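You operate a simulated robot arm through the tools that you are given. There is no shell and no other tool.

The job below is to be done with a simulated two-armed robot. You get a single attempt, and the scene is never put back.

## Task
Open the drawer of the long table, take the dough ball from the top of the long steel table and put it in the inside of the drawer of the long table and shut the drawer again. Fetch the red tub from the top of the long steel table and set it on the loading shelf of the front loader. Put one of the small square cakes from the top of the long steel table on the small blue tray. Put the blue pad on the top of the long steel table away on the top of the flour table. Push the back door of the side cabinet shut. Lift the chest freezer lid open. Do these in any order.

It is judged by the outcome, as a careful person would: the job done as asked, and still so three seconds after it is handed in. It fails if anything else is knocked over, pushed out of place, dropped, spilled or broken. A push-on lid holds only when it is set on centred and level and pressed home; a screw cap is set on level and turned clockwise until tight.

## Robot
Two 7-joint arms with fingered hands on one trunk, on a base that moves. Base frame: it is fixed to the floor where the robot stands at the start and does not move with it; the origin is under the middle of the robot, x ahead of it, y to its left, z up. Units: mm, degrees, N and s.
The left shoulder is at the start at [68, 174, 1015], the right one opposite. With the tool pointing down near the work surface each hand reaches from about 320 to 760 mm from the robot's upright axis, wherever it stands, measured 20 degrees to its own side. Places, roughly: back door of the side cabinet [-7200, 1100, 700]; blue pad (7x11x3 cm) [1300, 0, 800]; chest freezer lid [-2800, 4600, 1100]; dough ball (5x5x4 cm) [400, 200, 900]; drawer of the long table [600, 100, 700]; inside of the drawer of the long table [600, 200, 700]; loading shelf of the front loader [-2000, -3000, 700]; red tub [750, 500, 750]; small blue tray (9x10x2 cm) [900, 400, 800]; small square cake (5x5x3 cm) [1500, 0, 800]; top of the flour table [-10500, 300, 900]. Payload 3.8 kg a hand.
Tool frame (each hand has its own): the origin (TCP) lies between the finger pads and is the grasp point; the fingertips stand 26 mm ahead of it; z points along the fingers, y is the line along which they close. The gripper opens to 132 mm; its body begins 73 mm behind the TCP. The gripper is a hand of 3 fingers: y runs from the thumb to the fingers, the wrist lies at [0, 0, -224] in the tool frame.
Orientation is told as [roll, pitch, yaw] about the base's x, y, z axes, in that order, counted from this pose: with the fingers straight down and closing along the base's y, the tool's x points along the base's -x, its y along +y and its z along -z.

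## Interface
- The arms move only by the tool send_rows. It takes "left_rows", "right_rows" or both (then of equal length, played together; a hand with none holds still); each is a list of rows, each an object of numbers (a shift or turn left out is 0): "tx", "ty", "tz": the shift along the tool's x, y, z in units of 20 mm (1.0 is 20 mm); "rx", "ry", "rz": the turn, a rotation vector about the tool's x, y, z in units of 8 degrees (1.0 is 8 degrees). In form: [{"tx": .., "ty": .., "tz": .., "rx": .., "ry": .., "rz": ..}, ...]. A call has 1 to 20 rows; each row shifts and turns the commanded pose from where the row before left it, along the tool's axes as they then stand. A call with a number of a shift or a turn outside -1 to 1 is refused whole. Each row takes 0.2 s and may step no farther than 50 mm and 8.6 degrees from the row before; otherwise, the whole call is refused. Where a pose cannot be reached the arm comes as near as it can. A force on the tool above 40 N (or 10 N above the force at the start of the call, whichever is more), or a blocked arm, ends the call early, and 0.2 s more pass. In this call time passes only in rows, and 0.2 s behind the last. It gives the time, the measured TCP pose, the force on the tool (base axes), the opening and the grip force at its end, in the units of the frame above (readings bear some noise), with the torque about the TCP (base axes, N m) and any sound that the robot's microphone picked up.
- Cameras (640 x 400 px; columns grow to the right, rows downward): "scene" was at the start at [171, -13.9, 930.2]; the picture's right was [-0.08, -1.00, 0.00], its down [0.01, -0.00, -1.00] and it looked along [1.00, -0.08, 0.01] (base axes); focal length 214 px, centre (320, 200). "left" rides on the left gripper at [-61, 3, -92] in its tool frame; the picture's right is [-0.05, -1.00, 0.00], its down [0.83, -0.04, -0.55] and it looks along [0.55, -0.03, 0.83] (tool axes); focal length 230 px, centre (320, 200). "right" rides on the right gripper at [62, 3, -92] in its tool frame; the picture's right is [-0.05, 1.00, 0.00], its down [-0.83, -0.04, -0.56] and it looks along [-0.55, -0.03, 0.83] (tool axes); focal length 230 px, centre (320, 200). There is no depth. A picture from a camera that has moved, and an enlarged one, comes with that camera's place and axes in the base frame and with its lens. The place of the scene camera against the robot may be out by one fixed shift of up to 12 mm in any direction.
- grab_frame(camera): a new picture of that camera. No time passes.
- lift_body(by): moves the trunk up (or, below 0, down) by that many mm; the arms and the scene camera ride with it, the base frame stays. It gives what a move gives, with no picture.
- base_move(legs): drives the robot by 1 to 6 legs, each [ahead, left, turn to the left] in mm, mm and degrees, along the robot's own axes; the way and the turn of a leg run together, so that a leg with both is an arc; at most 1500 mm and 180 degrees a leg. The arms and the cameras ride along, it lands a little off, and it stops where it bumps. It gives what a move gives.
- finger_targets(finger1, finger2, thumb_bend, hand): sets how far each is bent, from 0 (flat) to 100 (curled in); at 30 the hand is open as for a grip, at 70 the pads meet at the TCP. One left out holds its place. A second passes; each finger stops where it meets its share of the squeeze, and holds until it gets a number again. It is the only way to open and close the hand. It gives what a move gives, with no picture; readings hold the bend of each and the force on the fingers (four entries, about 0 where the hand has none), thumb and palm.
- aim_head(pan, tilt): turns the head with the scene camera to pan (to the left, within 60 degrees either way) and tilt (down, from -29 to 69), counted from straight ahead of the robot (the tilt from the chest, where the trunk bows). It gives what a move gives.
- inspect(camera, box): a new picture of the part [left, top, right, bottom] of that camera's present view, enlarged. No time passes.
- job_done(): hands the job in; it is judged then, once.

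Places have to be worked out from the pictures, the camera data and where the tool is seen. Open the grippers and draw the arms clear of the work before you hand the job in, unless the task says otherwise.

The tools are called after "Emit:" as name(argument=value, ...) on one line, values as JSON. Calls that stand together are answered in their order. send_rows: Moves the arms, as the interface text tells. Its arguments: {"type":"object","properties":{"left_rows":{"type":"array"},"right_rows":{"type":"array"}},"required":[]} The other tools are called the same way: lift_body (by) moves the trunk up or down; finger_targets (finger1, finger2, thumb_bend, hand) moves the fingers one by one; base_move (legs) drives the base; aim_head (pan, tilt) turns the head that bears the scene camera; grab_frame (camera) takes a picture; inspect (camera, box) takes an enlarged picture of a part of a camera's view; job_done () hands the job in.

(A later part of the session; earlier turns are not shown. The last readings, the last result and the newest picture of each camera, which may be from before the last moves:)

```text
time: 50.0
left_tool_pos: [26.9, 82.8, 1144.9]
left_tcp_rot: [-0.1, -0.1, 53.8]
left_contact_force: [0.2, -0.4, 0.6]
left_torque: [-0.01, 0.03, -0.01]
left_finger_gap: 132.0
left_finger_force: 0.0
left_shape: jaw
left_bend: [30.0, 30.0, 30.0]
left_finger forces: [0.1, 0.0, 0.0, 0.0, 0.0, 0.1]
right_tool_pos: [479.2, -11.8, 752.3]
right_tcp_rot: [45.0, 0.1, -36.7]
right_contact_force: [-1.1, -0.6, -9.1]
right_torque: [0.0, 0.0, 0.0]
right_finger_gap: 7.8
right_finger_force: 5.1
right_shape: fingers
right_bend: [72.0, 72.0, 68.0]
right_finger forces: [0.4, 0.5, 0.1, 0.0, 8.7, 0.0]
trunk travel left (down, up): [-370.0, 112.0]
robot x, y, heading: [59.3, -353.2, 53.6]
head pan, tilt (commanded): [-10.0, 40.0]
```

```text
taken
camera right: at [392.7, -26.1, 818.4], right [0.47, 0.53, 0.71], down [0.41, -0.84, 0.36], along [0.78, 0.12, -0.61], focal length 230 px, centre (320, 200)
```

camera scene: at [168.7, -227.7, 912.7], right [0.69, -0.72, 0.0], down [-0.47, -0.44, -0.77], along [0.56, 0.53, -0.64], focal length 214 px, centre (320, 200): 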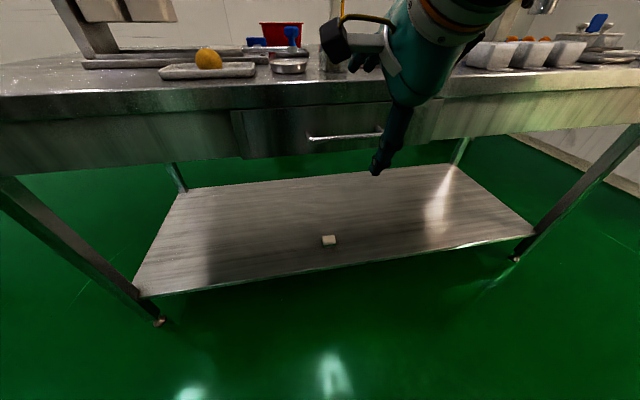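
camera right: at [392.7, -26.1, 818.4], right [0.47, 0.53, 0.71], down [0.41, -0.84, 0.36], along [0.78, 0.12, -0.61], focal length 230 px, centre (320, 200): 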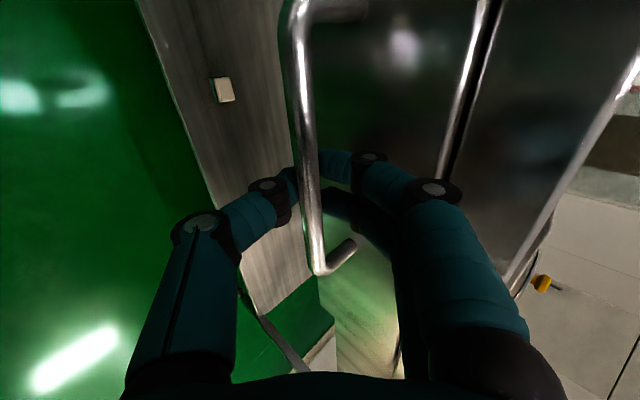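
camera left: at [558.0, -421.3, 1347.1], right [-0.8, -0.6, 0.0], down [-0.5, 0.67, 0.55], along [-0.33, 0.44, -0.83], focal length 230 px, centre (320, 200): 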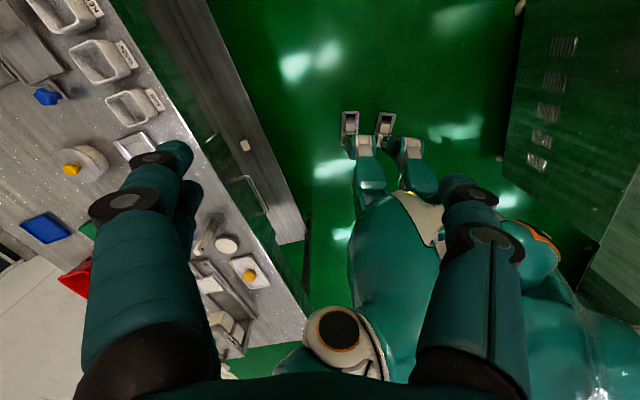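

The fingertips are hooked around the bar. I try a short straight pull of 40 mm toward the robot with the arm.

Emit:
send_rows(right_rows=[{"ty": -0.35, "tz": -0.355}, {"ty": -0.35, "tz": -0.355}, {"ty": -0.35, "tz": -0.355}, {"ty": -0.35, "tz": -0.355}])

Emit:
grab_frame(camera="right")

Emit:
grab_frame(camera="scene")

```text
time: 51.0
left_tool_pos: [26.3, 83.4, 1145.9]
left_tcp_rot: [0.1, 0.0, 53.7]
left_contact_force: [1.0, 0.0, -0.1]
left_torque: [0.03, 0.02, -0.01]
left_finger_gap: 131.8
left_finger_force: 0.1
left_shape: jaw
left_bend: [30.0, 30.0, 30.0]
left_finger forces: [0.1, 0.0, 0.0, 0.1, 0.1, 0.0]
right_tool_pos: [456.9, -43.5, 752.4]
right_tcp_rot: [45.0, 0.2, -36.7]
right_contact_force: [-1.2, 2.2, -10.1]
right_torque: [0.02, 0.0, 0.01]
right_finger_gap: 8.5
right_finger_force: 5.0
right_shape: fingers
right_bend: [72.0, 72.0, 68.0]
right_finger forces: [0.6, 0.7, 0.1, 0.0, 8.7, 0.0]
trunk travel left (down, up): [-370.0, 112.0]
robot x, y, heading: [59.4, -354.5, 53.6]
head pan, tilt (commanded): [-10.0, 40.0]
```

```text
taken
camera right: at [370.2, -57.4, 819.0], right [0.47, 0.53, 0.71], down [0.41, -0.84, 0.36], along [0.78, 0.12, -0.61], focal length 230 px, centre (320, 200)
```

right: 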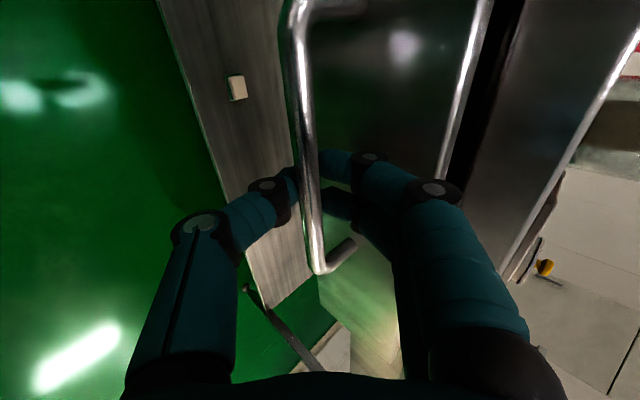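

```text
taken
camera scene: at [168.9, -227.2, 912.6], right [0.69, -0.72, 0.0], down [-0.47, -0.44, -0.77], along [0.55, 0.53, -0.64], focal length 214 px, centre (320, 200)
```

scene: 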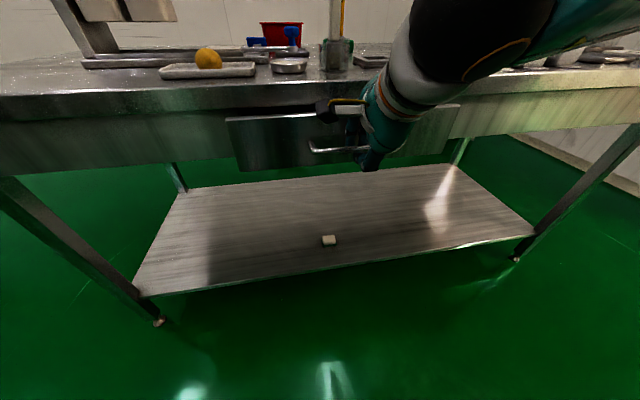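

The drawer is coming out smoothly (40 mm). I pull it the rest by backing the base 170 mm.

Emit:
base_move(legs=[[-170, 0, 0]])

Emit:
grab_frame(camera="scene")

Emit:
grab_frame(camera="right")

```text
time: 52.4
left_tool_pos: [-74.5, -52.6, 1145.5]
left_tcp_rot: [0.1, 0.0, 53.7]
left_contact_force: [0.3, -0.3, 0.2]
left_torque: [0.01, -0.02, 0.01]
left_finger_gap: 131.8
left_finger_force: 0.1
left_shape: jaw
left_bend: [30.0, 30.0, 30.0]
left_finger forces: [0.0, 0.0, 0.0, 0.0, 0.0, 0.1]
right_tool_pos: [357.0, -177.3, 752.3]
right_tcp_rot: [45.1, 0.0, -36.7]
right_contact_force: [2.2, -0.5, -9.5]
right_torque: [-0.03, -0.03, -0.01]
right_finger_gap: 8.6
right_finger_force: 5.3
right_shape: fingers
right_bend: [72.0, 72.0, 68.0]
right_finger forces: [0.7, 0.8, 0.1, 0.1, 9.2, 0.0]
trunk travel left (down, up): [-370.0, 112.0]
robot x, y, heading: [-42.8, -491.5, 53.8]
head pan, tilt (commanded): [-10.0, 40.0]
```

```text
taken
camera scene: at [68.6, -363.2, 912.6], right [0.69, -0.72, 0.0], down [-0.46, -0.44, -0.77], along [0.55, 0.53, -0.64], focal length 214 px, centre (320, 200)
```

scene: 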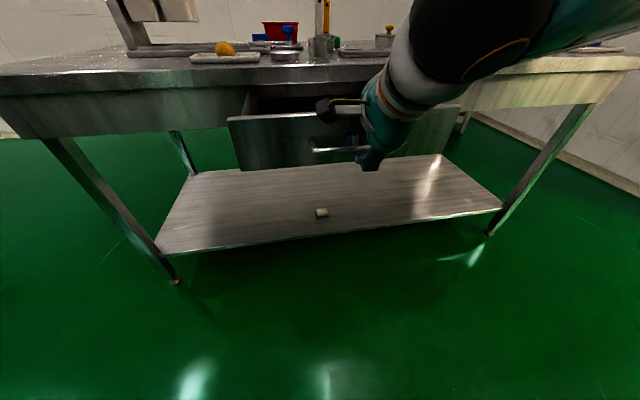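

```text
taken
camera right: at [270.3, -192.5, 819.1], right [0.46, 0.53, 0.71], down [0.41, -0.84, 0.36], along [0.78, 0.13, -0.61], focal length 230 px, centre (320, 200)
```

right: 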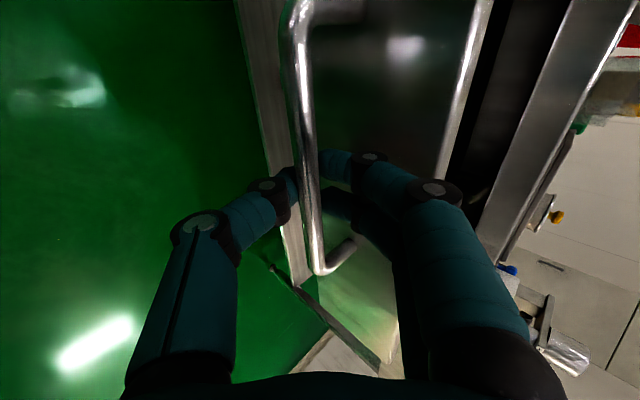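

The drawer is out by about 207 mm. I open the hand enough to let go of the bar and withdraw along the tool axis.

Emit:
finger_targets(hand="right", finger1=60, finger2=60, thumb_bend=40)

Emit:
send_rows(right_rows=[{"tz": -0.5}, {"tz": -0.8}, {"tz": -1}, {"tz": -1}, {"tz": -1}, {"tz": -1}, {"tz": -1}])

Emit:
grab_frame(camera="right")

```text
time: 53.4
left_tool_pos: [-73.5, -53.0, 1145.0]
left_tcp_rot: [-0.1, 0.0, 53.8]
left_contact_force: [0.2, -0.1, -0.6]
left_torque: [0.01, 0.01, 0.0]
left_finger_gap: 131.9
left_finger_force: 0.1
left_shape: jaw
left_bend: [30.0, 30.0, 30.0]
left_finger forces: [0.0, 0.0, 0.1, 0.1, 0.1, 0.0]
right_tool_pos: [355.5, -177.6, 752.4]
right_tcp_rot: [45.1, 0.0, -36.8]
right_contact_force: [-0.7, -0.2, -0.2]
right_torque: [-0.03, 0.01, 0.02]
right_finger_gap: 66.6
right_finger_force: 0.8
right_shape: fingers
right_bend: [61.0, 61.0, 40.0]
right_finger forces: [0.5, 0.4, 0.0, 0.0, 0.0, 0.1]
trunk travel left (down, up): [-370.0, 112.0]
robot x, y, heading: [-39.5, -493.6, 53.5]
head pan, tilt (commanded): [-10.0, 40.0]
```

```text
time: 55.0
left_tool_pos: [-75.2, -52.0, 1145.0]
left_tcp_rot: [0.0, 0.1, 53.7]
left_contact_force: [-0.3, -0.4, 0.0]
left_torque: [-0.03, -0.01, 0.01]
left_finger_gap: 131.8
left_finger_force: 0.0
left_shape: jaw
left_bend: [30.0, 30.0, 30.0]
left_finger forces: [0.1, 0.0, 0.1, 0.0, 0.0, 0.0]
right_tool_pos: [310.0, -203.0, 826.2]
right_tcp_rot: [45.1, 0.0, -36.7]
right_contact_force: [0.0, 1.4, -0.2]
right_torque: [0.0, 0.01, 0.0]
right_finger_gap: 67.6
right_finger_force: 0.0
right_shape: fingers
right_bend: [60.0, 60.0, 40.0]
right_finger forces: [0.0, 0.0, 0.1, 0.1, 0.0, 0.0]
right hand out of reach, approached as far as the arm can: row 5, 6, 7
trunk travel left (down, up): [-370.0, 112.0]
robot x, y, heading: [-38.8, -490.1, 53.8]
head pan, tilt (commanded): [-10.0, 40.0]
```

```text
taken
camera right: at [223.3, -216.7, 892.3], right [0.46, 0.53, 0.71], down [0.41, -0.84, 0.36], along [0.78, 0.12, -0.61], focal length 230 px, centre (320, 200)
```

right: 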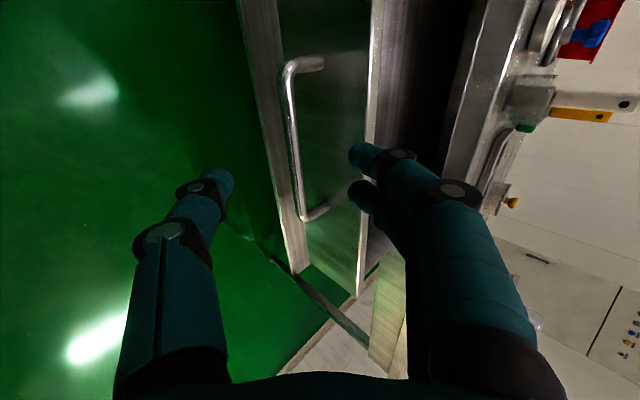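

The hand is clear of the handle. I raise the right hand well above table height before driving closer.

Emit:
send_rows(right_rows=[{"ty": 0.7, "tz": -0.69}, {"ty": 0.7, "tz": -0.69}, {"ty": 0.7, "tz": -0.69}, {"ty": 0.7, "tz": -0.69}, {"ty": 0.7, "tz": -0.69}, {"ty": 0.7, "tz": -0.69}, {"ty": 0.7, "tz": -0.69}, {"ty": 0.7, "tz": -0.69}, {"ty": 0.7, "tz": -0.69}, {"ty": 0.7, "tz": -0.69}])

```text
time: 57.2
left_tool_pos: [-75.2, -52.3, 1144.8]
left_tcp_rot: [0.1, 0.1, 53.8]
left_contact_force: [-0.2, -1.0, -0.8]
left_torque: [0.01, -0.01, -0.03]
left_finger_gap: 132.0
left_finger_force: 0.0
left_shape: jaw
left_bend: [30.0, 30.0, 30.0]
left_finger forces: [0.1, 0.0, 0.0, 0.0, 0.0, 0.0]
right_tool_pos: [308.7, -186.7, 1018.6]
right_tcp_rot: [45.0, 0.1, -36.8]
right_contact_force: [0.7, 0.2, 0.4]
right_torque: [0.0, 0.02, 0.02]
right_finger_gap: 67.9
right_finger_force: 0.1
right_shape: fingers
right_bend: [60.0, 60.0, 40.0]
right_finger forces: [0.1, 0.1, 0.1, 0.0, 0.1, 0.1]
right hand out of reach, approached as far as the arm can: row 1, 2
trunk travel left (down, up): [-370.0, 112.0]
robot x, y, heading: [-39.9, -491.4, 53.6]
head pan, tilt (commanded): [-10.0, 40.0]
```

Now I drive ahead and slightly right so the dough ball and the open drawer are both in reach of the left hand, and raise the trunk a bit for a better view.

Emit:
base_move(legs=[[185, -40, 0]])

Emit:
lift_body(by=90)

Emit:
aim_head(pan=5, tilt=50)

Emit:
grab_frame(camera="scene")

Emit:
grab_frame(camera="left")

Emit:
grab_frame(camera="right")

```text
time: 58.8
left_tool_pos: [71.3, 76.1, 1145.3]
left_tcp_rot: [0.0, 0.0, 53.5]
left_contact_force: [0.5, -0.1, 0.0]
left_torque: [0.01, 0.01, -0.02]
left_finger_gap: 131.8
left_finger_force: 0.2
left_shape: jaw
left_bend: [30.0, 30.0, 30.0]
left_finger forces: [0.1, 0.0, 0.1, 0.0, 0.0, 0.0]
right_tool_pos: [454.4, -60.1, 1018.4]
right_tcp_rot: [45.1, 0.1, -37.0]
right_contact_force: [-0.4, -0.4, -0.4]
right_torque: [0.03, 0.04, -0.01]
right_finger_gap: 67.7
right_finger_force: 0.1
right_shape: fingers
right_bend: [60.0, 60.0, 40.0]
right_finger forces: [0.0, 0.0, 0.1, 0.1, 0.1, 0.1]
trunk travel left (down, up): [-370.0, 112.0]
robot x, y, heading: [101.8, -365.6, 53.1]
head pan, tilt (commanded): [-10.0, 40.0]
```

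```text
time: 60.0
left_tool_pos: [71.4, 75.4, 1233.3]
left_tcp_rot: [0.0, 0.1, 53.5]
left_contact_force: [0.3, 0.7, 0.3]
left_torque: [0.0, 0.0, -0.03]
left_finger_gap: 132.0
left_finger_force: 0.1
left_shape: jaw
left_bend: [30.0, 30.0, 30.0]
left_finger forces: [0.0, 0.0, 0.0, 0.0, 0.0, 0.0]
right_tool_pos: [454.0, -60.0, 1107.4]
right_tcp_rot: [45.1, 0.0, -37.0]
right_contact_force: [0.7, -0.7, 0.6]
right_torque: [-0.01, 0.02, 0.02]
right_finger_gap: 67.6
right_finger_force: 0.0
right_shape: fingers
right_bend: [60.0, 60.0, 40.0]
right_finger forces: [0.0, 0.0, 0.0, 0.0, 0.0, 0.0]
trunk travel left (down, up): [-460.0, 22.0]
robot x, y, heading: [100.1, -362.5, 53.2]
head pan, tilt (commanded): [-10.0, 40.0]
```

```text
time: 60.8
left_tool_pos: [71.2, 75.5, 1234.1]
left_tcp_rot: [0.1, 0.0, 53.5]
left_contact_force: [-1.5, 0.0, -0.1]
left_torque: [0.0, 0.0, -0.04]
left_finger_gap: 131.9
left_finger_force: 0.0
left_shape: jaw
left_bend: [30.0, 30.0, 30.0]
left_finger forces: [0.0, 0.1, 0.0, 0.0, 0.1, 0.0]
right_tool_pos: [453.4, -61.4, 1109.0]
right_tcp_rot: [45.1, 0.1, -36.9]
right_contact_force: [-0.1, 0.0, -0.4]
right_torque: [-0.03, -0.01, -0.04]
right_finger_gap: 67.6
right_finger_force: 0.0
right_shape: fingers
right_bend: [60.0, 60.0, 40.0]
right_finger forces: [0.1, 0.1, 0.0, 0.0, 0.1, 0.0]
trunk travel left (down, up): [-460.0, 22.0]
robot x, y, heading: [101.1, -359.4, 53.4]
head pan, tilt (commanded): [5.0, 50.0]
```

```text
taken
camera scene: at [198.9, -218.4, 1014.4], right [0.85, -0.52, 0.0], down [-0.4, -0.65, -0.64], along [0.34, 0.55, -0.77], focal length 214 px, centre (320, 200)
```

scene: 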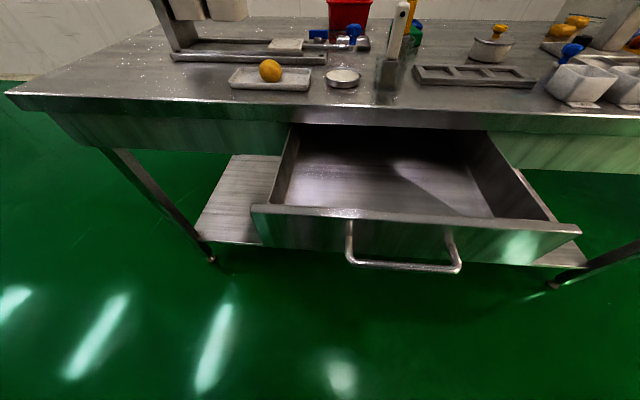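

```text
taken
camera left: at [104.6, 125.6, 1326.9], right [0.83, -0.55, 0.0], down [-0.46, -0.69, 0.56], along [-0.31, -0.46, -0.83], focal length 230 px, centre (320, 200)
```

left: 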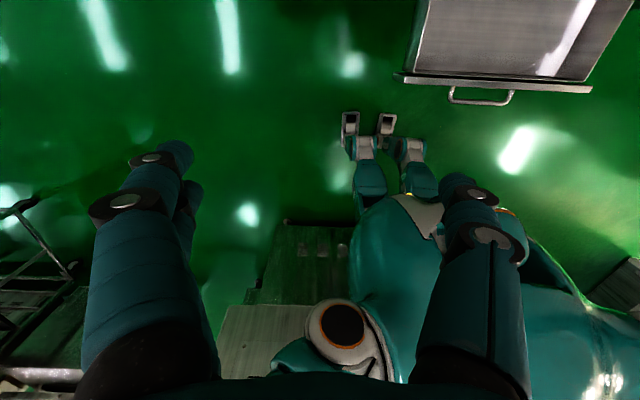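

```text
taken
camera right: at [366.7, -75.1, 1175.8], right [0.47, 0.53, 0.71], down [0.41, -0.84, 0.36], along [0.78, 0.12, -0.61], focal length 230 px, centre (320, 200)
```

right: 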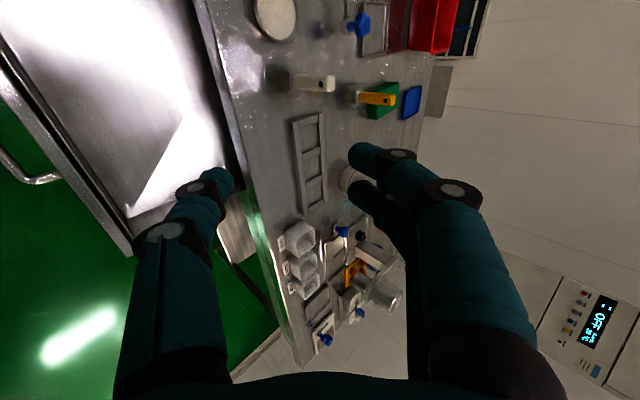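

The drawer is open and empty. I preshape the left hand (about 80 mm gap) and bring it over the dough ball at about [365, 229], staying high.

Emit:
finger_targets(hand="left", finger1=45, finger2=45, thumb_bend=45)

Emit:
send_rows(left_rows=[{"tx": -0.993, "ty": -0.483}, {"tx": -0.993, "ty": -0.483}, {"tx": -0.993, "ty": -0.483}, {"tx": -0.993, "ty": -0.483}, {"tx": -0.993, "ty": -0.483}, {"tx": -0.993, "ty": -0.483}, {"tx": -0.993, "ty": -0.483}, {"tx": -0.993, "ty": -0.483}, {"tx": -0.993, "ty": -0.483}, {"tx": -0.993, "ty": -0.483}, {"tx": -0.993, "ty": -0.483}, {"tx": -0.993, "ty": -0.483}, {"tx": -0.993, "ty": -0.483}, {"tx": -0.993, "ty": -0.483}, {"tx": -0.993, "ty": -0.483}, {"tz": 1}, {"tz": 1}, {"tz": 1}, {"tz": 1}, {"tz": 1}])

Emit:
send_rows(left_rows=[{"tz": 1}, {"tz": 1}, {"tz": 1}, {"tz": 1}, {"tz": 1}, {"tz": 1}, {"tz": 1}, {"tz": 1}])

Emit:
grab_frame(camera="left")

Emit:
grab_frame(camera="scene")

```text
time: 61.8
left_tool_pos: [70.6, 75.4, 1235.5]
left_tcp_rot: [0.0, 0.1, 53.5]
left_contact_force: [1.1, 0.1, 0.5]
left_torque: [0.05, -0.03, -0.01]
left_finger_gap: 85.5
left_finger_force: 0.1
left_shape: fingers
left_bend: [45.0, 45.0, 45.0]
left_finger forces: [0.0, 0.0, 0.0, 0.1, 0.1, 0.0]
right_tool_pos: [453.4, -60.7, 1109.0]
right_tcp_rot: [45.0, 0.0, -37.1]
right_contact_force: [-0.1, -0.2, 1.1]
right_torque: [0.04, -0.01, 0.0]
right_finger_gap: 67.8
right_finger_force: 0.0
right_shape: fingers
right_bend: [60.0, 60.0, 40.0]
right_finger forces: [0.0, 0.0, 0.0, 0.0, 0.0, 0.0]
trunk travel left (down, up): [-460.0, 22.0]
robot x, y, heading: [99.6, -363.6, 53.3]
head pan, tilt (commanded): [5.0, 50.0]
```

```text
time: 66.0
left_tool_pos: [163.5, 126.0, 1134.4]
left_tcp_rot: [-0.1, 0.0, 53.6]
left_contact_force: [-0.2, -0.1, -0.5]
left_torque: [0.01, 0.01, 0.03]
left_finger_gap: 85.4
left_finger_force: 0.0
left_shape: fingers
left_bend: [45.0, 45.0, 45.0]
left_finger forces: [0.1, 0.1, 0.0, 0.1, 0.0, 0.0]
left hand out of reach, approached as far as the arm can: row 5, 6, 7, 8, 9, 10, 11, 12, 13, 14, 15
right_tool_pos: [452.9, -60.9, 1109.7]
right_tcp_rot: [45.1, 0.2, -36.9]
right_contact_force: [0.3, 0.5, 0.6]
right_torque: [0.0, -0.02, -0.01]
right_finger_gap: 67.7
right_finger_force: 0.2
right_shape: fingers
right_bend: [60.0, 60.0, 40.0]
right_finger forces: [0.0, 0.1, 0.0, 0.0, 0.0, 0.0]
trunk travel left (down, up): [-460.0, 22.0]
robot x, y, heading: [99.4, -359.4, 53.4]
head pan, tilt (commanded): [5.0, 50.0]
```

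```text
time: 67.8
left_tool_pos: [165.2, 125.7, 974.7]
left_tcp_rot: [0.0, 0.0, 53.5]
left_contact_force: [-0.8, -0.7, 0.6]
left_torque: [0.04, 0.01, -0.01]
left_finger_gap: 85.2
left_finger_force: 0.1
left_shape: fingers
left_bend: [45.0, 45.0, 45.0]
left_finger forces: [0.1, 0.1, 0.0, 0.1, 0.0, 0.0]
right_tool_pos: [453.0, -60.8, 1108.4]
right_tcp_rot: [45.0, 0.0, -36.9]
right_contact_force: [-0.2, -0.2, -0.3]
right_torque: [0.0, 0.01, 0.01]
right_finger_gap: 67.8
right_finger_force: 0.1
right_shape: fingers
right_bend: [60.0, 60.0, 40.0]
right_finger forces: [0.1, 0.0, 0.0, 0.1, 0.0, 0.1]
trunk travel left (down, up): [-460.0, 22.0]
robot x, y, heading: [102.8, -363.6, 53.5]
head pan, tilt (commanded): [5.0, 50.0]
```

```text
taken
camera left: at [199.1, 176.9, 1066.6], right [0.83, -0.55, 0.0], down [-0.46, -0.69, 0.56], along [-0.31, -0.46, -0.83], focal length 230 px, centre (320, 200)
```

left: 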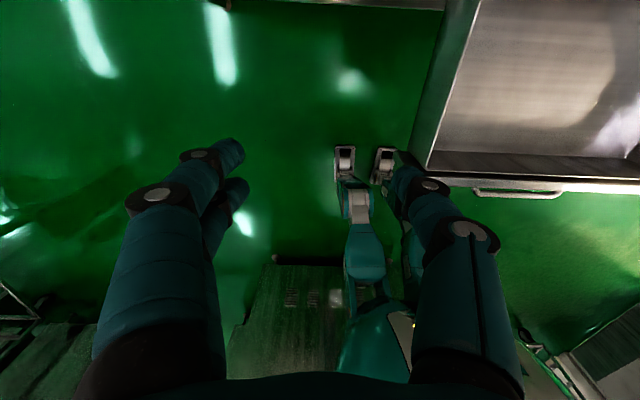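

```text
taken
camera scene: at [198.9, -218.0, 1014.3], right [0.85, -0.52, 0.0], down [-0.4, -0.65, -0.64], along [0.34, 0.55, -0.77], focal length 214 px, centre (320, 200)
```

scene: 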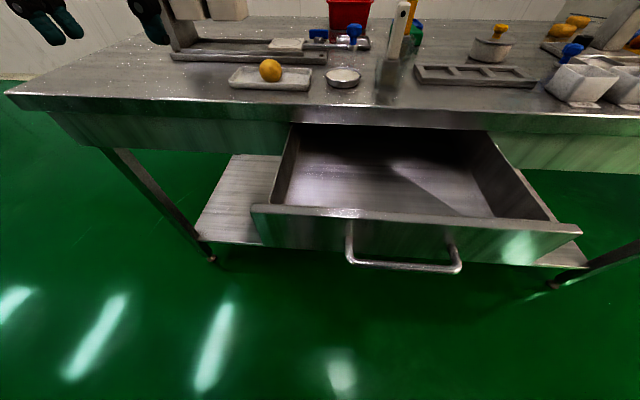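

At that height the arm ran out of reach; at z≈975 it should go. I move the left hand on to above the ball.

Emit:
send_rows(left_rows=[{"tx": -0.917, "ty": -0.452}, {"tx": -0.917, "ty": -0.452}, {"tx": -0.917, "ty": -0.452}, {"tx": -0.917, "ty": -0.452}, {"tx": -0.917, "ty": -0.452}, {"tx": -0.917, "ty": -0.452}, {"tx": -0.917, "ty": -0.452}, {"tx": -0.917, "ty": -0.452}, {"tx": -0.917, "ty": -0.452}, {"tx": -0.917, "ty": -0.452}, {"tx": -0.917, "ty": -0.452}])

Emit:
grab_frame(camera="left")

Emit:
grab_frame(camera="scene")

```text
time: 70.2
left_tool_pos: [183.0, 173.9, 1007.0]
left_tcp_rot: [0.0, -0.2, 53.5]
left_contact_force: [0.3, 0.1, 0.1]
left_torque: [0.0, 0.01, 0.0]
left_finger_gap: 85.0
left_finger_force: 0.0
left_shape: fingers
left_bend: [45.0, 45.0, 45.0]
left_finger forces: [0.0, 0.1, 0.0, 0.0, 0.0, 0.0]
left hand out of reach, approached as far as the arm can: row 2, 3, 4, 5, 6, 7, 8, 9, 10, 11
right_tool_pos: [452.8, -61.5, 1109.3]
right_tcp_rot: [45.2, 0.0, -37.0]
right_contact_force: [0.0, 0.1, -0.2]
right_torque: [0.02, -0.01, -0.04]
right_finger_gap: 68.0
right_finger_force: 0.0
right_shape: fingers
right_bend: [60.0, 60.0, 40.0]
right_finger forces: [0.0, 0.1, 0.0, 0.1, 0.0, 0.1]
trunk travel left (down, up): [-460.0, 22.0]
robot x, y, heading: [103.7, -364.0, 53.4]
head pan, tilt (commanded): [5.0, 50.0]
```

```text
taken
camera left: at [216.6, 224.2, 1098.3], right [0.83, -0.55, 0.0], down [-0.46, -0.69, 0.55], along [-0.3, -0.46, -0.83], focal length 230 px, centre (320, 200)
```

left: 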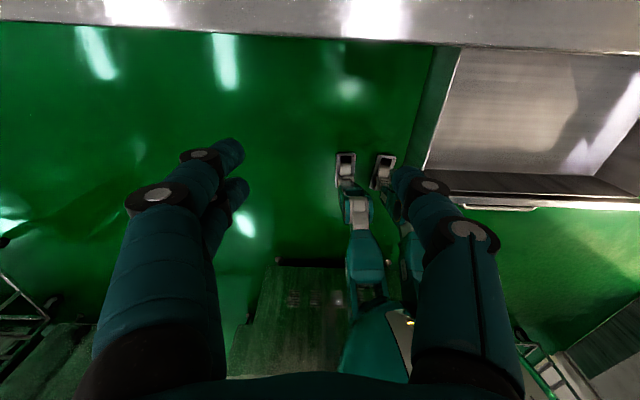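

```text
taken
camera scene: at [198.9, -218.3, 1014.4], right [0.85, -0.52, 0.0], down [-0.4, -0.65, -0.64], along [0.34, 0.55, -0.77], focal length 214 px, centre (320, 200)
```

scene: 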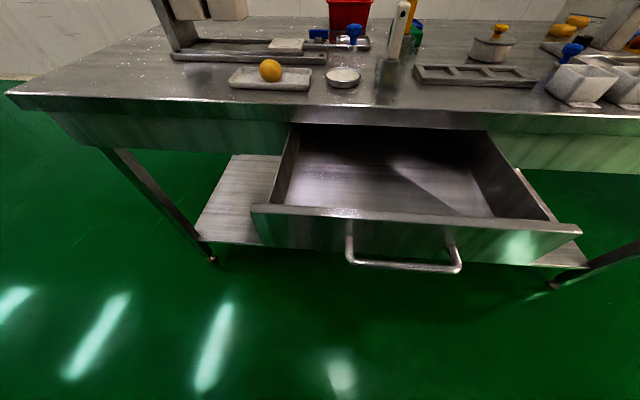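

The left arm stopped short although the spot should be in range, probably an awkward elbow posture. I test a gentle diagonal (ahead and down) from here to see which direction is limited.

Emit:
send_rows(left_rows=[{"tx": -0.5, "tz": 0.5}, {"tx": -0.5, "tz": 0.5}, {"tx": -0.5, "tz": 0.5}, {"tx": -0.5, "tz": 0.5}])

```text
time: 71.2
left_tool_pos: [169.6, 194.1, 972.6]
left_tcp_rot: [-0.1, -0.1, 53.5]
left_contact_force: [-0.5, 0.6, 0.0]
left_torque: [0.01, 0.01, 0.01]
left_finger_gap: 85.0
left_finger_force: 0.0
left_shape: fingers
left_bend: [45.0, 45.0, 45.0]
left_finger forces: [0.0, 0.0, 0.0, 0.0, 0.0, 0.1]
left hand out of reach, approached as far as the arm can: row 1, 2, 3, 4
right_tool_pos: [454.1, -60.5, 1110.2]
right_tcp_rot: [45.1, 0.0, -37.0]
right_contact_force: [-1.0, 0.1, -0.7]
right_torque: [0.02, -0.01, -0.01]
right_finger_gap: 67.7
right_finger_force: 0.0
right_shape: fingers
right_bend: [60.0, 60.0, 40.0]
right_finger forces: [0.1, 0.0, 0.0, 0.0, 0.1, 0.0]
trunk travel left (down, up): [-460.0, 22.0]
robot x, y, heading: [103.5, -361.7, 53.5]
head pan, tilt (commanded): [5.0, 50.0]
```

The hand is being forced outward as it goes down, so I retract it up and back, and return the trunk to its starting height where the stated reach holds.

Emit:
send_rows(left_rows=[{"tz": -1}, {"tz": -1}, {"tz": -1}, {"tz": -1}, {"tz": -1}, {"tz": -1}, {"tz": -1}, {"tz": -1}, {"tx": 1}, {"tx": 1}, {"tx": 1}, {"tx": 1}, {"tx": 1}, {"tx": 1}, {"tx": 1}])

Emit:
lift_body(by=-130)

```text
time: 74.4
left_tool_pos: [85.3, 80.0, 1134.2]
left_tcp_rot: [-0.1, 0.1, 53.6]
left_contact_force: [-0.9, -0.3, -0.1]
left_torque: [-0.05, -0.04, -0.02]
left_finger_gap: 85.0
left_finger_force: 0.0
left_shape: fingers
left_bend: [45.0, 45.0, 45.0]
left_finger forces: [0.1, 0.1, 0.1, 0.0, 0.0, 0.0]
right_tool_pos: [452.7, -61.4, 1108.7]
right_tcp_rot: [45.1, 0.0, -36.9]
right_contact_force: [-1.0, 0.7, -0.2]
right_torque: [0.0, 0.01, -0.03]
right_finger_gap: 67.8
right_finger_force: 0.0
right_shape: fingers
right_bend: [60.0, 60.0, 40.0]
right_finger forces: [0.1, 0.1, 0.1, 0.1, 0.0, 0.0]
trunk travel left (down, up): [-460.0, 22.0]
robot x, y, heading: [104.0, -362.4, 53.4]
head pan, tilt (commanded): [5.0, 50.0]
```

```text
time: 76.0
left_tool_pos: [86.3, 80.1, 1005.0]
left_tcp_rot: [0.0, -0.1, 53.5]
left_contact_force: [-0.6, 0.2, 0.4]
left_torque: [-0.01, -0.04, 0.0]
left_finger_gap: 85.4
left_finger_force: 0.1
left_shape: fingers
left_bend: [45.0, 45.0, 45.0]
left_finger forces: [0.0, 0.0, 0.0, 0.0, 0.0, 0.0]
right_tool_pos: [454.0, -60.2, 980.4]
right_tcp_rot: [45.3, 0.1, -37.0]
right_contact_force: [0.5, -0.1, 0.1]
right_torque: [0.0, 0.02, 0.02]
right_finger_gap: 67.8
right_finger_force: 0.0
right_shape: fingers
right_bend: [60.0, 60.0, 40.0]
right_finger forces: [0.0, 0.0, 0.1, 0.0, 0.1, 0.1]
trunk travel left (down, up): [-330.0, 152.0]
robot x, y, heading: [101.5, -363.9, 53.1]
head pan, tilt (commanded): [5.0, 50.0]
```

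Now I try extending straight ahead from here at this trunk height.

Emit:
send_rows(left_rows=[{"tx": -1}, {"tx": -1}, {"tx": -1}, {"tx": -1}, {"tx": -1}, {"tx": -1}])

```text
time: 77.4
left_tool_pos: [156.5, 177.1, 1005.3]
left_tcp_rot: [-0.1, 0.0, 53.5]
left_contact_force: [-0.7, 0.0, -0.6]
left_torque: [-0.03, 0.01, -0.03]
left_finger_gap: 85.3
left_finger_force: 0.0
left_shape: fingers
left_bend: [45.0, 45.0, 45.0]
left_finger forces: [0.1, 0.0, 0.0, 0.2, 0.0, 0.1]
right_tool_pos: [453.4, -59.4, 979.3]
right_tcp_rot: [45.1, 0.1, -37.0]
right_contact_force: [-1.0, -0.5, -0.2]
right_torque: [0.02, 0.0, 0.0]
right_finger_gap: 67.6
right_finger_force: 0.1
right_shape: fingers
right_bend: [60.0, 60.0, 40.0]
right_finger forces: [0.1, 0.1, 0.0, 0.1, 0.0, 0.0]
trunk travel left (down, up): [-330.0, 152.0]
robot x, y, heading: [101.5, -363.7, 53.3]
head pan, tilt (commanded): [5.0, 50.0]
```

That works. I continue diagonally to above the ball.

Emit:
send_rows(left_rows=[{"tx": -0.83, "ty": -0.683, "tz": 0.2}, {"tx": -0.83, "ty": -0.683, "tz": 0.2}, {"tx": -0.83, "ty": -0.683, "tz": 0.2}, {"tx": -0.83, "ty": -0.683, "tz": 0.2}, {"tx": -0.83, "ty": -0.683, "tz": 0.2}, {"tx": -0.83, "ty": -0.683, "tz": 0.2}, {"tx": -0.83, "ty": -0.683, "tz": 0.2}, {"tx": -0.83, "ty": -0.683, "tz": 0.2}, {"tx": -0.83, "ty": -0.683, "tz": 0.2}, {"tx": -0.83, "ty": -0.683, "tz": 0.2}])

Emit:
grab_frame(camera="left")

Emit:
grab_frame(camera="scene")

```text
time: 79.6
left_tool_pos: [235.7, 207.2, 988.3]
left_tcp_rot: [0.0, 0.0, 53.4]
left_contact_force: [0.0, -0.3, 1.0]
left_torque: [0.0, -0.01, 0.0]
left_finger_gap: 85.0
left_finger_force: 0.1
left_shape: fingers
left_bend: [45.0, 45.0, 45.0]
left_finger forces: [0.1, 0.0, 0.0, 0.0, 0.1, 0.0]
left hand out of reach, approached as far as the arm can: row 4, 5, 6, 7, 8, 9, 10
right_tool_pos: [453.6, -61.4, 979.5]
right_tcp_rot: [45.1, 0.1, -37.0]
right_contact_force: [-0.6, 0.1, 0.4]
right_torque: [-0.01, 0.01, -0.02]
right_finger_gap: 67.7
right_finger_force: 0.0
right_shape: fingers
right_bend: [60.0, 60.0, 40.0]
right_finger forces: [0.1, 0.1, 0.0, 0.1, 0.0, 0.1]
trunk travel left (down, up): [-330.0, 152.0]
robot x, y, heading: [101.0, -363.7, 53.3]
head pan, tilt (commanded): [5.0, 50.0]
```

```text
taken
camera left: at [269.5, 257.6, 1079.7], right [0.83, -0.55, 0.0], down [-0.46, -0.69, 0.56], along [-0.31, -0.46, -0.83], focal length 230 px, centre (320, 200)
```

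left: 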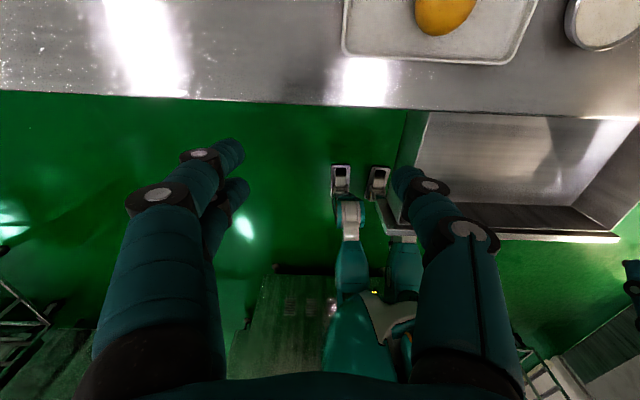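

```text
taken
camera scene: at [188.0, -232.9, 856.5], right [0.85, -0.52, 0.0], down [-0.4, -0.65, -0.64], along [0.34, 0.55, -0.77], focal length 214 px, centre (320, 200)
```

scene: 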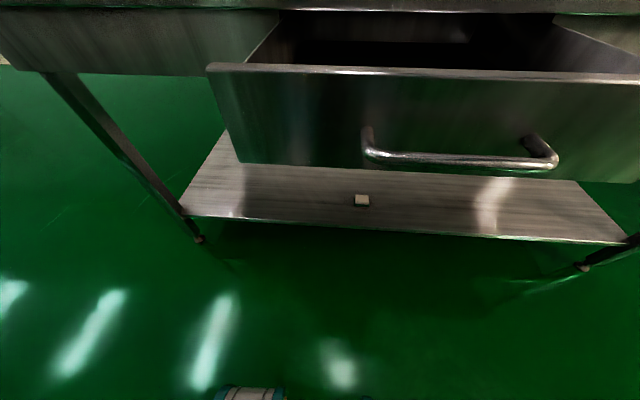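

The arm again stops at about 22° to its left side and won't come further inward with this yaw. I let the tool yaw turn 32° clockwise to see if that frees the wrist.

Emit:
send_rows(left_rows=[{"rz": 1}, {"rz": 1}, {"rz": 1}, {"rz": 1}])

```text
time: 80.6
left_tool_pos: [236.9, 208.7, 990.4]
left_tcp_rot: [0.1, -0.1, 21.3]
left_contact_force: [0.6, -0.2, -0.2]
left_torque: [0.01, 0.0, -0.01]
left_finger_gap: 85.1
left_finger_force: 0.0
left_shape: fingers
left_bend: [45.0, 45.0, 45.0]
left_finger forces: [0.0, 0.1, 0.0, 0.0, 0.0, 0.1]
right_tool_pos: [453.6, -60.3, 979.2]
right_tcp_rot: [45.1, 0.1, -37.0]
right_contact_force: [-0.9, -0.3, 0.4]
right_torque: [0.0, 0.01, -0.01]
right_finger_gap: 67.7
right_finger_force: 0.0
right_shape: fingers
right_bend: [60.0, 60.0, 40.0]
right_finger forces: [0.0, 0.0, 0.1, 0.0, 0.1, 0.0]
trunk travel left (down, up): [-330.0, 152.0]
robot x, y, heading: [102.0, -367.6, 53.4]
head pan, tilt (commanded): [5.0, 50.0]
```

Now I try again toward the ball with the turned tool.

Emit:
send_rows(left_rows=[{"tx": -0.904, "ty": -0.2, "tz": 0.2}, {"tx": -0.904, "ty": -0.2, "tz": 0.2}, {"tx": -0.904, "ty": -0.2, "tz": 0.2}, {"tx": -0.904, "ty": -0.2, "tz": 0.2}, {"tx": -0.904, "ty": -0.2, "tz": 0.2}, {"tx": -0.904, "ty": -0.2, "tz": 0.2}, {"tx": -0.904, "ty": -0.2, "tz": 0.2}])

Emit:
grab_frame(camera="left")

```text
time: 82.2
left_tool_pos: [235.9, 207.9, 989.3]
left_tcp_rot: [0.0, -0.1, 21.6]
left_contact_force: [-0.2, -0.5, 0.0]
left_torque: [0.03, -0.04, -0.01]
left_finger_gap: 85.3
left_finger_force: 0.1
left_shape: fingers
left_bend: [45.0, 45.0, 45.0]
left_finger forces: [0.0, 0.0, 0.0, 0.1, 0.1, 0.0]
left hand out of reach, approached as far as the arm can: row 1, 2, 3, 4, 5, 6, 7
right_tool_pos: [453.0, -60.0, 979.5]
right_tcp_rot: [45.1, 0.0, -37.0]
right_contact_force: [-0.6, -0.9, -0.1]
right_torque: [0.01, 0.02, -0.01]
right_finger_gap: 67.9
right_finger_force: 0.0
right_shape: fingers
right_bend: [60.0, 60.0, 40.0]
right_finger forces: [0.0, 0.1, 0.0, 0.0, 0.0, 0.0]
trunk travel left (down, up): [-330.0, 152.0]
robot x, y, heading: [100.8, -361.1, 53.3]
head pan, tilt (commanded): [5.0, 50.0]
```

```text
taken
camera left: at [292.2, 232.1, 1081.2], right [0.42, -0.91, 0.0], down [-0.76, -0.35, 0.55], along [-0.5, -0.23, -0.83], focal length 230 px, centre (320, 200)
```

left: 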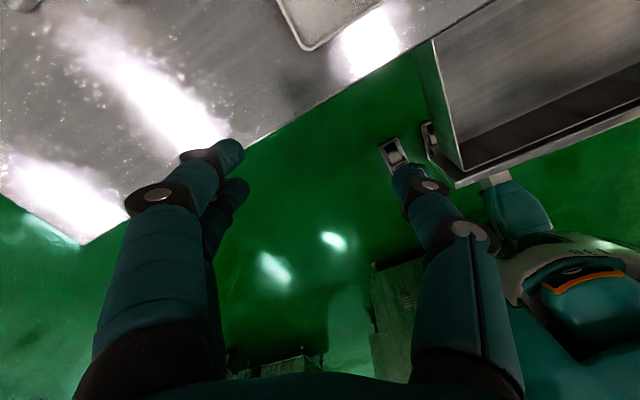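

Yaw made no difference, so it's a height/extension limit. I test whether going lower here lets the arm extend (there is bare table beneath).

Emit:
send_rows(left_rows=[{"tz": 0.8}, {"tz": 0.8}, {"tz": 0.8}, {"tz": 0.8}, {"tz": 0.8}])

Emit:
send_rows(left_rows=[{"tx": -0.8}, {"tx": -0.8}, {"tx": -0.8}])

```text
time: 83.4
left_tool_pos: [236.0, 209.5, 910.1]
left_tcp_rot: [0.0, 0.0, 21.6]
left_contact_force: [-0.7, -0.1, 0.1]
left_torque: [-0.03, 0.0, -0.01]
left_finger_gap: 85.0
left_finger_force: 0.0
left_shape: fingers
left_bend: [45.0, 45.0, 45.0]
left_finger forces: [0.0, 0.1, 0.1, 0.1, 0.0, 0.0]
right_tool_pos: [452.7, -60.4, 979.9]
right_tcp_rot: [45.1, 0.0, -37.0]
right_contact_force: [0.7, -0.1, -0.1]
right_torque: [0.02, 0.01, 0.01]
right_finger_gap: 67.6
right_finger_force: 0.2
right_shape: fingers
right_bend: [60.0, 60.0, 40.0]
right_finger forces: [0.0, 0.0, 0.1, 0.1, 0.0, 0.0]
trunk travel left (down, up): [-330.0, 152.0]
robot x, y, heading: [102.1, -367.1, 53.5]
head pan, tilt (commanded): [5.0, 50.0]
```

```text
time: 84.2
left_tool_pos: [243.0, 210.9, 910.2]
left_tcp_rot: [0.0, -0.1, 21.8]
left_contact_force: [-0.4, 0.7, -0.5]
left_torque: [0.01, 0.0, 0.02]
left_finger_gap: 85.2
left_finger_force: 0.0
left_shape: fingers
left_bend: [45.0, 45.0, 45.0]
left_finger forces: [0.0, 0.1, 0.0, 0.1, 0.0, 0.0]
left hand out of reach, approached as far as the arm can: row 1, 2, 3
right_tool_pos: [454.2, -60.7, 979.5]
right_tcp_rot: [45.1, 0.1, -37.0]
right_contact_force: [0.3, -0.9, -0.1]
right_torque: [-0.03, 0.02, -0.01]
right_finger_gap: 67.9
right_finger_force: 0.0
right_shape: fingers
right_bend: [60.0, 60.0, 40.0]
right_finger forces: [0.1, 0.0, 0.0, 0.0, 0.0, 0.0]
trunk travel left (down, up): [-330.0, 152.0]
robot x, y, heading: [100.9, -364.1, 53.3]
head pan, tilt (commanded): [5.0, 50.0]
```

I test pure straight-ahead motion at this height to tell an inner-side limit from an extension limit.

Emit:
send_rows(left_rows=[{"tx": -0.67, "ty": 0.43}, {"tx": -0.67, "ty": 0.43}, {"tx": -0.67, "ty": 0.43}])

```text
time: 85.0
left_tool_pos: [242.8, 211.9, 910.7]
left_tcp_rot: [0.0, -0.1, 21.7]
left_contact_force: [0.5, 0.1, -0.4]
left_torque: [-0.03, 0.03, -0.04]
left_finger_gap: 85.1
left_finger_force: 0.1
left_shape: fingers
left_bend: [45.0, 45.0, 45.0]
left_finger forces: [0.0, 0.1, 0.0, 0.1, 0.1, 0.0]
left hand out of reach, approached as far as the arm can: row 1, 2, 3
right_tool_pos: [454.0, -61.3, 980.3]
right_tcp_rot: [45.1, 0.1, -37.0]
right_contact_force: [-0.6, 0.0, -0.1]
right_torque: [0.0, 0.01, 0.0]
right_finger_gap: 67.9
right_finger_force: 0.0
right_shape: fingers
right_bend: [60.0, 60.0, 40.0]
right_finger forces: [0.0, 0.0, 0.0, 0.0, 0.1, 0.0]
trunk travel left (down, up): [-330.0, 152.0]
robot x, y, heading: [102.2, -364.7, 53.4]
head pan, tilt (commanded): [5.0, 50.0]
```

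It is an extension limit of the arm with the tool straight down. I raise a little, turn the yaw back and tilt the tool 32° forward, which gains reach.

Emit:
send_rows(left_rows=[{"tz": -1}, {"tz": -1}, {"rz": -1}, {"rz": -1}, {"rz": -1}, {"rz": -1}, {"ry": -1}, {"ry": -1}, {"ry": -1}, {"ry": -1}])

```text
time: 87.2
left_tool_pos: [239.9, 217.6, 953.8]
left_tcp_rot: [-0.1, -32.1, 53.5]
left_contact_force: [0.5, 0.5, 0.3]
left_torque: [0.0, -0.02, 0.02]
left_finger_gap: 85.4
left_finger_force: 0.2
left_shape: fingers
left_bend: [45.0, 45.0, 45.0]
left_finger forces: [0.1, 0.0, 0.1, 0.1, 0.0, 0.0]
left hand out of reach, approached as far as the arm can: row 2
right_tool_pos: [451.5, -61.3, 980.8]
right_tcp_rot: [45.1, 0.0, -36.9]
right_contact_force: [0.3, 0.2, -0.2]
right_torque: [0.01, 0.02, -0.03]
right_finger_gap: 67.8
right_finger_force: 0.2
right_shape: fingers
right_bend: [60.0, 60.0, 40.0]
right_finger forces: [0.0, 0.0, 0.0, 0.0, 0.0, 0.1]
trunk travel left (down, up): [-330.0, 152.0]
robot x, y, heading: [104.1, -362.5, 53.4]
head pan, tilt (commanded): [5.0, 50.0]
```

Tilted fine. I move over toward the ball again, keeping height.

Emit:
send_rows(left_rows=[{"tx": -0.708, "ty": -0.937, "tz": 0.444}, {"tx": -0.708, "ty": -0.937, "tz": 0.444}, {"tx": -0.708, "ty": -0.937, "tz": 0.444}, {"tx": -0.708, "ty": -0.937, "tz": 0.444}, {"tx": -0.708, "ty": -0.937, "tz": 0.444}])

Emit:
grab_frame(camera="left")

```text
time: 88.4
left_tool_pos: [322.5, 230.7, 957.6]
left_tcp_rot: [-0.1, -32.1, 53.6]
left_contact_force: [-0.3, 0.1, -0.5]
left_torque: [-0.03, 0.0, 0.0]
left_finger_gap: 85.2
left_finger_force: 0.1
left_shape: fingers
left_bend: [45.0, 45.0, 45.0]
left_finger forces: [0.0, 0.0, 0.0, 0.0, 0.0, 0.1]
left hand out of reach, approached as far as the arm can: row 4, 5
right_tool_pos: [452.9, -60.0, 979.8]
right_tcp_rot: [45.1, 0.0, -37.0]
right_contact_force: [-0.5, -0.2, 0.6]
right_torque: [0.03, -0.01, -0.01]
right_finger_gap: 67.4
right_finger_force: 0.0
right_shape: fingers
right_bend: [60.0, 60.0, 40.0]
right_finger forces: [0.0, 0.0, 0.0, 0.1, 0.0, 0.0]
trunk travel left (down, up): [-330.0, 152.0]
robot x, y, heading: [103.1, -367.6, 53.4]
head pan, tilt (commanded): [5.0, 50.0]
```

```text
taken
camera left: at [321.1, 233.7, 1067.2], right [0.83, -0.56, 0.03], down [-0.56, -0.83, 0.03], along [0.01, -0.04, -1.0], focal length 230 px, centre (320, 200)
```

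left: 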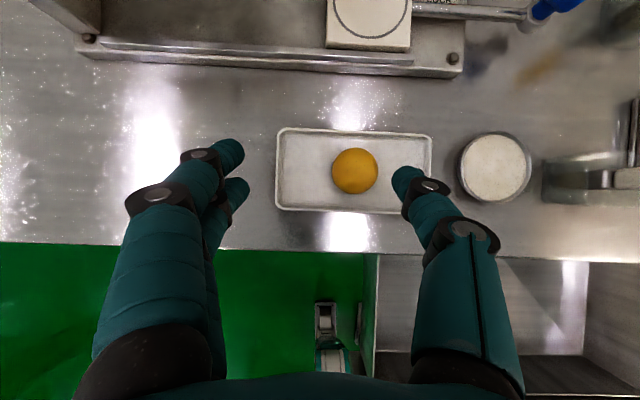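

Looking straight down, the ball is at [366, 229] and I am about 25 mm short ahead and 36 mm short to the right. I move the base by that instead.

Emit:
base_move(legs=[[45, -37, 0]])

Emit:
grab_frame(camera="left")

```text
time: 89.4
left_tool_pos: [378.8, 245.6, 956.3]
left_tcp_rot: [0.0, -32.0, 53.7]
left_contact_force: [-0.1, -1.1, 0.1]
left_torque: [0.02, 0.02, 0.02]
left_finger_gap: 85.2
left_finger_force: 0.0
left_shape: fingers
left_bend: [45.0, 45.0, 45.0]
left_finger forces: [0.1, 0.0, 0.1, 0.0, 0.0, 0.0]
right_tool_pos: [511.6, -47.0, 978.9]
right_tcp_rot: [45.2, 0.1, -36.9]
right_contact_force: [-0.6, -0.6, 0.5]
right_torque: [-0.01, 0.0, 0.01]
right_finger_gap: 67.8
right_finger_force: 0.1
right_shape: fingers
right_bend: [60.0, 60.0, 40.0]
right_finger forces: [0.0, 0.0, 0.0, 0.0, 0.0, 0.1]
trunk travel left (down, up): [-330.0, 152.0]
robot x, y, heading: [162.9, -349.3, 53.5]
head pan, tilt (commanded): [5.0, 50.0]
```

```text
taken
camera left: at [378.4, 248.3, 1067.1], right [0.83, -0.56, 0.03], down [-0.56, -0.83, 0.03], along [0.01, -0.04, -1.0], focal length 230 px, centre (320, 200)
```

left: 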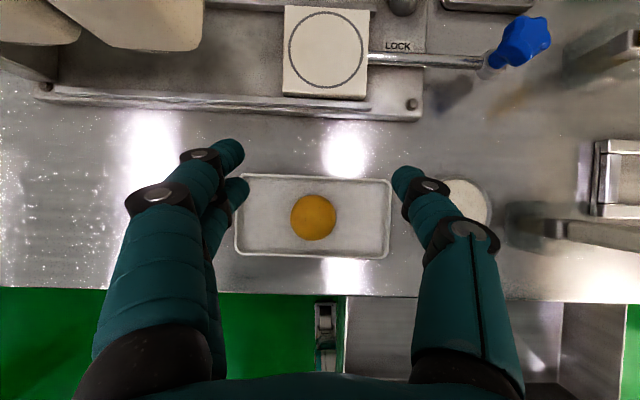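

The ball is at [366, 230]; the hand must go back 20 mm. I reduce the tilt to 20° (more upright fingers over the tray), correct, and descend to about z = 880.

Emit:
send_rows(left_rows=[{"ry": 0.75}, {"ry": 0.75}, {"tx": 0.96, "tz": -0.35}, {"tx": 0.325, "tz": 0.893}, {"tx": 0.325, "tz": 0.893}, {"tx": 0.325, "tz": 0.893}])

Emit:
grab_frame(camera="left")

```text
time: 90.8
left_tool_pos: [342.1, 255.8, 910.4]
left_tcp_rot: [-0.1, -23.0, 53.7]
left_contact_force: [-0.4, -0.5, 0.1]
left_torque: [0.01, 0.03, 0.0]
left_finger_gap: 84.9
left_finger_force: 0.1
left_shape: fingers
left_bend: [45.0, 45.0, 45.0]
left_finger forces: [0.0, 0.0, 0.0, 0.1, 0.0, 0.0]
left hand out of reach, approached as far as the arm can: row 1, 2
right_tool_pos: [510.7, -45.6, 979.5]
right_tcp_rot: [45.1, 0.1, -37.0]
right_contact_force: [0.2, -0.1, -0.6]
right_torque: [-0.02, 0.0, 0.02]
right_finger_gap: 67.6
right_finger_force: 0.0
right_shape: fingers
right_bend: [60.0, 60.0, 40.0]
right_finger forces: [0.1, 0.0, 0.0, 0.1, 0.0, 0.1]
trunk travel left (down, up): [-330.0, 152.0]
robot x, y, heading: [158.6, -346.1, 53.4]
head pan, tilt (commanded): [5.0, 50.0]
```

```text
taken
camera left: at [352.1, 274.2, 1019.6], right [0.83, -0.55, 0.02], down [-0.55, -0.82, 0.19], along [-0.09, -0.17, -0.98], focal length 230 px, centre (320, 200)
```

left: 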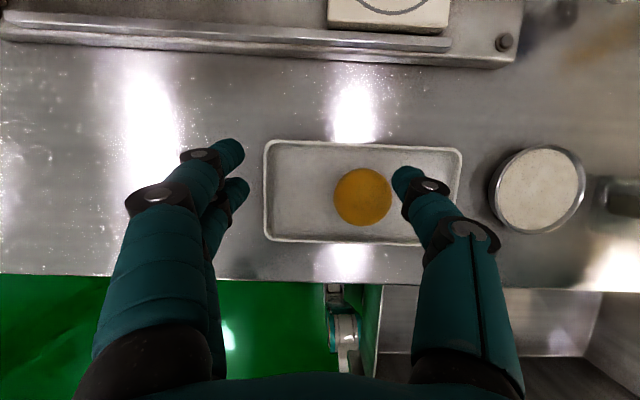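

The hand slid left about 35 mm during the tilt. I move it back to the right over the ball.

Emit:
send_rows(left_rows=[{"tx": 0.155, "ty": -0.87, "tz": -0.065}, {"tx": 0.155, "ty": -0.87, "tz": -0.065}])

```text
time: 91.4
left_tool_pos: [359.6, 238.3, 912.5]
left_tcp_rot: [-0.1, -23.0, 53.7]
left_contact_force: [-1.5, -0.1, -0.2]
left_torque: [0.01, 0.0, 0.02]
left_finger_gap: 85.3
left_finger_force: 0.1
left_shape: fingers
left_bend: [45.0, 45.0, 45.0]
left_finger forces: [0.1, 0.0, 0.1, 0.0, 0.0, 0.1]
left hand out of reach, approached as far as the arm can: row 2
right_tool_pos: [510.1, -45.5, 978.0]
right_tcp_rot: [45.1, 0.2, -36.9]
right_contact_force: [-0.6, 0.6, 0.0]
right_torque: [0.02, 0.04, 0.0]
right_finger_gap: 67.9
right_finger_force: 0.1
right_shape: fingers
right_bend: [60.0, 60.0, 40.0]
right_finger forces: [0.0, 0.0, 0.0, 0.0, 0.0, 0.0]
trunk travel left (down, up): [-330.0, 152.0]
robot x, y, heading: [153.6, -350.4, 53.4]
head pan, tilt (commanded): [5.0, 50.0]
```

The inner side is the limit, so the robot should stand farther right. I raise slightly, then shift the base 60 mm right and a little ahead.

Emit:
send_rows(left_rows=[{"tx": -0.29, "tz": -0.69}, {"tx": -0.29, "tz": -0.69}])

Emit:
base_move(legs=[[15, -65, 0]])

Emit:
grab_frame(camera="left")

```text
time: 92.0
left_tool_pos: [357.6, 237.4, 942.2]
left_tcp_rot: [0.0, -23.0, 53.5]
left_contact_force: [0.5, -0.7, 1.4]
left_torque: [-0.02, -0.04, 0.01]
left_finger_gap: 85.0
left_finger_force: 0.1
left_shape: fingers
left_bend: [45.0, 45.0, 45.0]
left_finger forces: [0.0, 0.1, 0.0, 0.0, 0.0, 0.0]
right_tool_pos: [510.6, -46.7, 979.7]
right_tcp_rot: [45.2, 0.1, -36.9]
right_contact_force: [-0.3, 0.7, 0.2]
right_torque: [0.0, -0.01, 0.01]
right_finger_gap: 67.8
right_finger_force: 0.1
right_shape: fingers
right_bend: [60.0, 60.0, 40.0]
right_finger forces: [0.0, 0.0, 0.1, 0.0, 0.0, 0.0]
trunk travel left (down, up): [-330.0, 152.0]
robot x, y, heading: [159.2, -347.6, 53.3]
head pan, tilt (commanded): [5.0, 50.0]
```

```text
time: 93.3
left_tool_pos: [419.8, 211.9, 942.3]
left_tcp_rot: [0.0, -23.0, 53.5]
left_contact_force: [-0.4, 0.6, 0.4]
left_torque: [0.0, 0.06, -0.01]
left_finger_gap: 85.3
left_finger_force: 0.0
left_shape: fingers
left_bend: [45.0, 45.0, 45.0]
left_finger forces: [0.1, 0.0, 0.0, 0.0, 0.0, 0.0]
right_tool_pos: [572.0, -72.5, 980.2]
right_tcp_rot: [45.1, 0.1, -37.0]
right_contact_force: [-0.9, -0.2, -1.0]
right_torque: [0.01, -0.03, 0.0]
right_finger_gap: 67.9
right_finger_force: 0.0
right_shape: fingers
right_bend: [60.0, 60.0, 40.0]
right_finger forces: [0.0, 0.0, 0.0, 0.1, 0.1, 0.0]
trunk travel left (down, up): [-330.0, 152.0]
robot x, y, heading: [221.3, -376.0, 53.3]
head pan, tilt (commanded): [5.0, 50.0]
```

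```text
taken
camera left: at [429.8, 229.3, 1050.0], right [0.83, -0.55, 0.02], down [-0.55, -0.82, 0.19], along [-0.09, -0.17, -0.98], focal length 230 px, centre (320, 200)
```

left: 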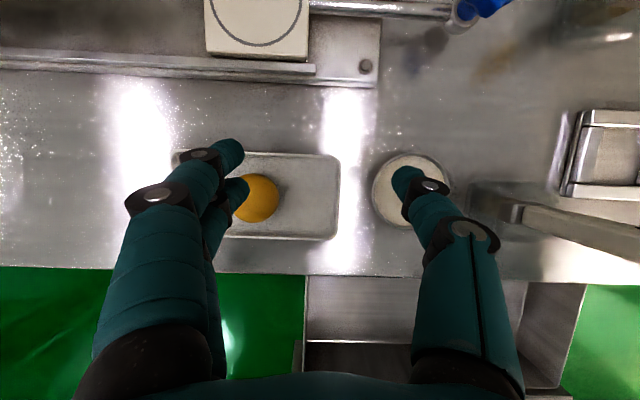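

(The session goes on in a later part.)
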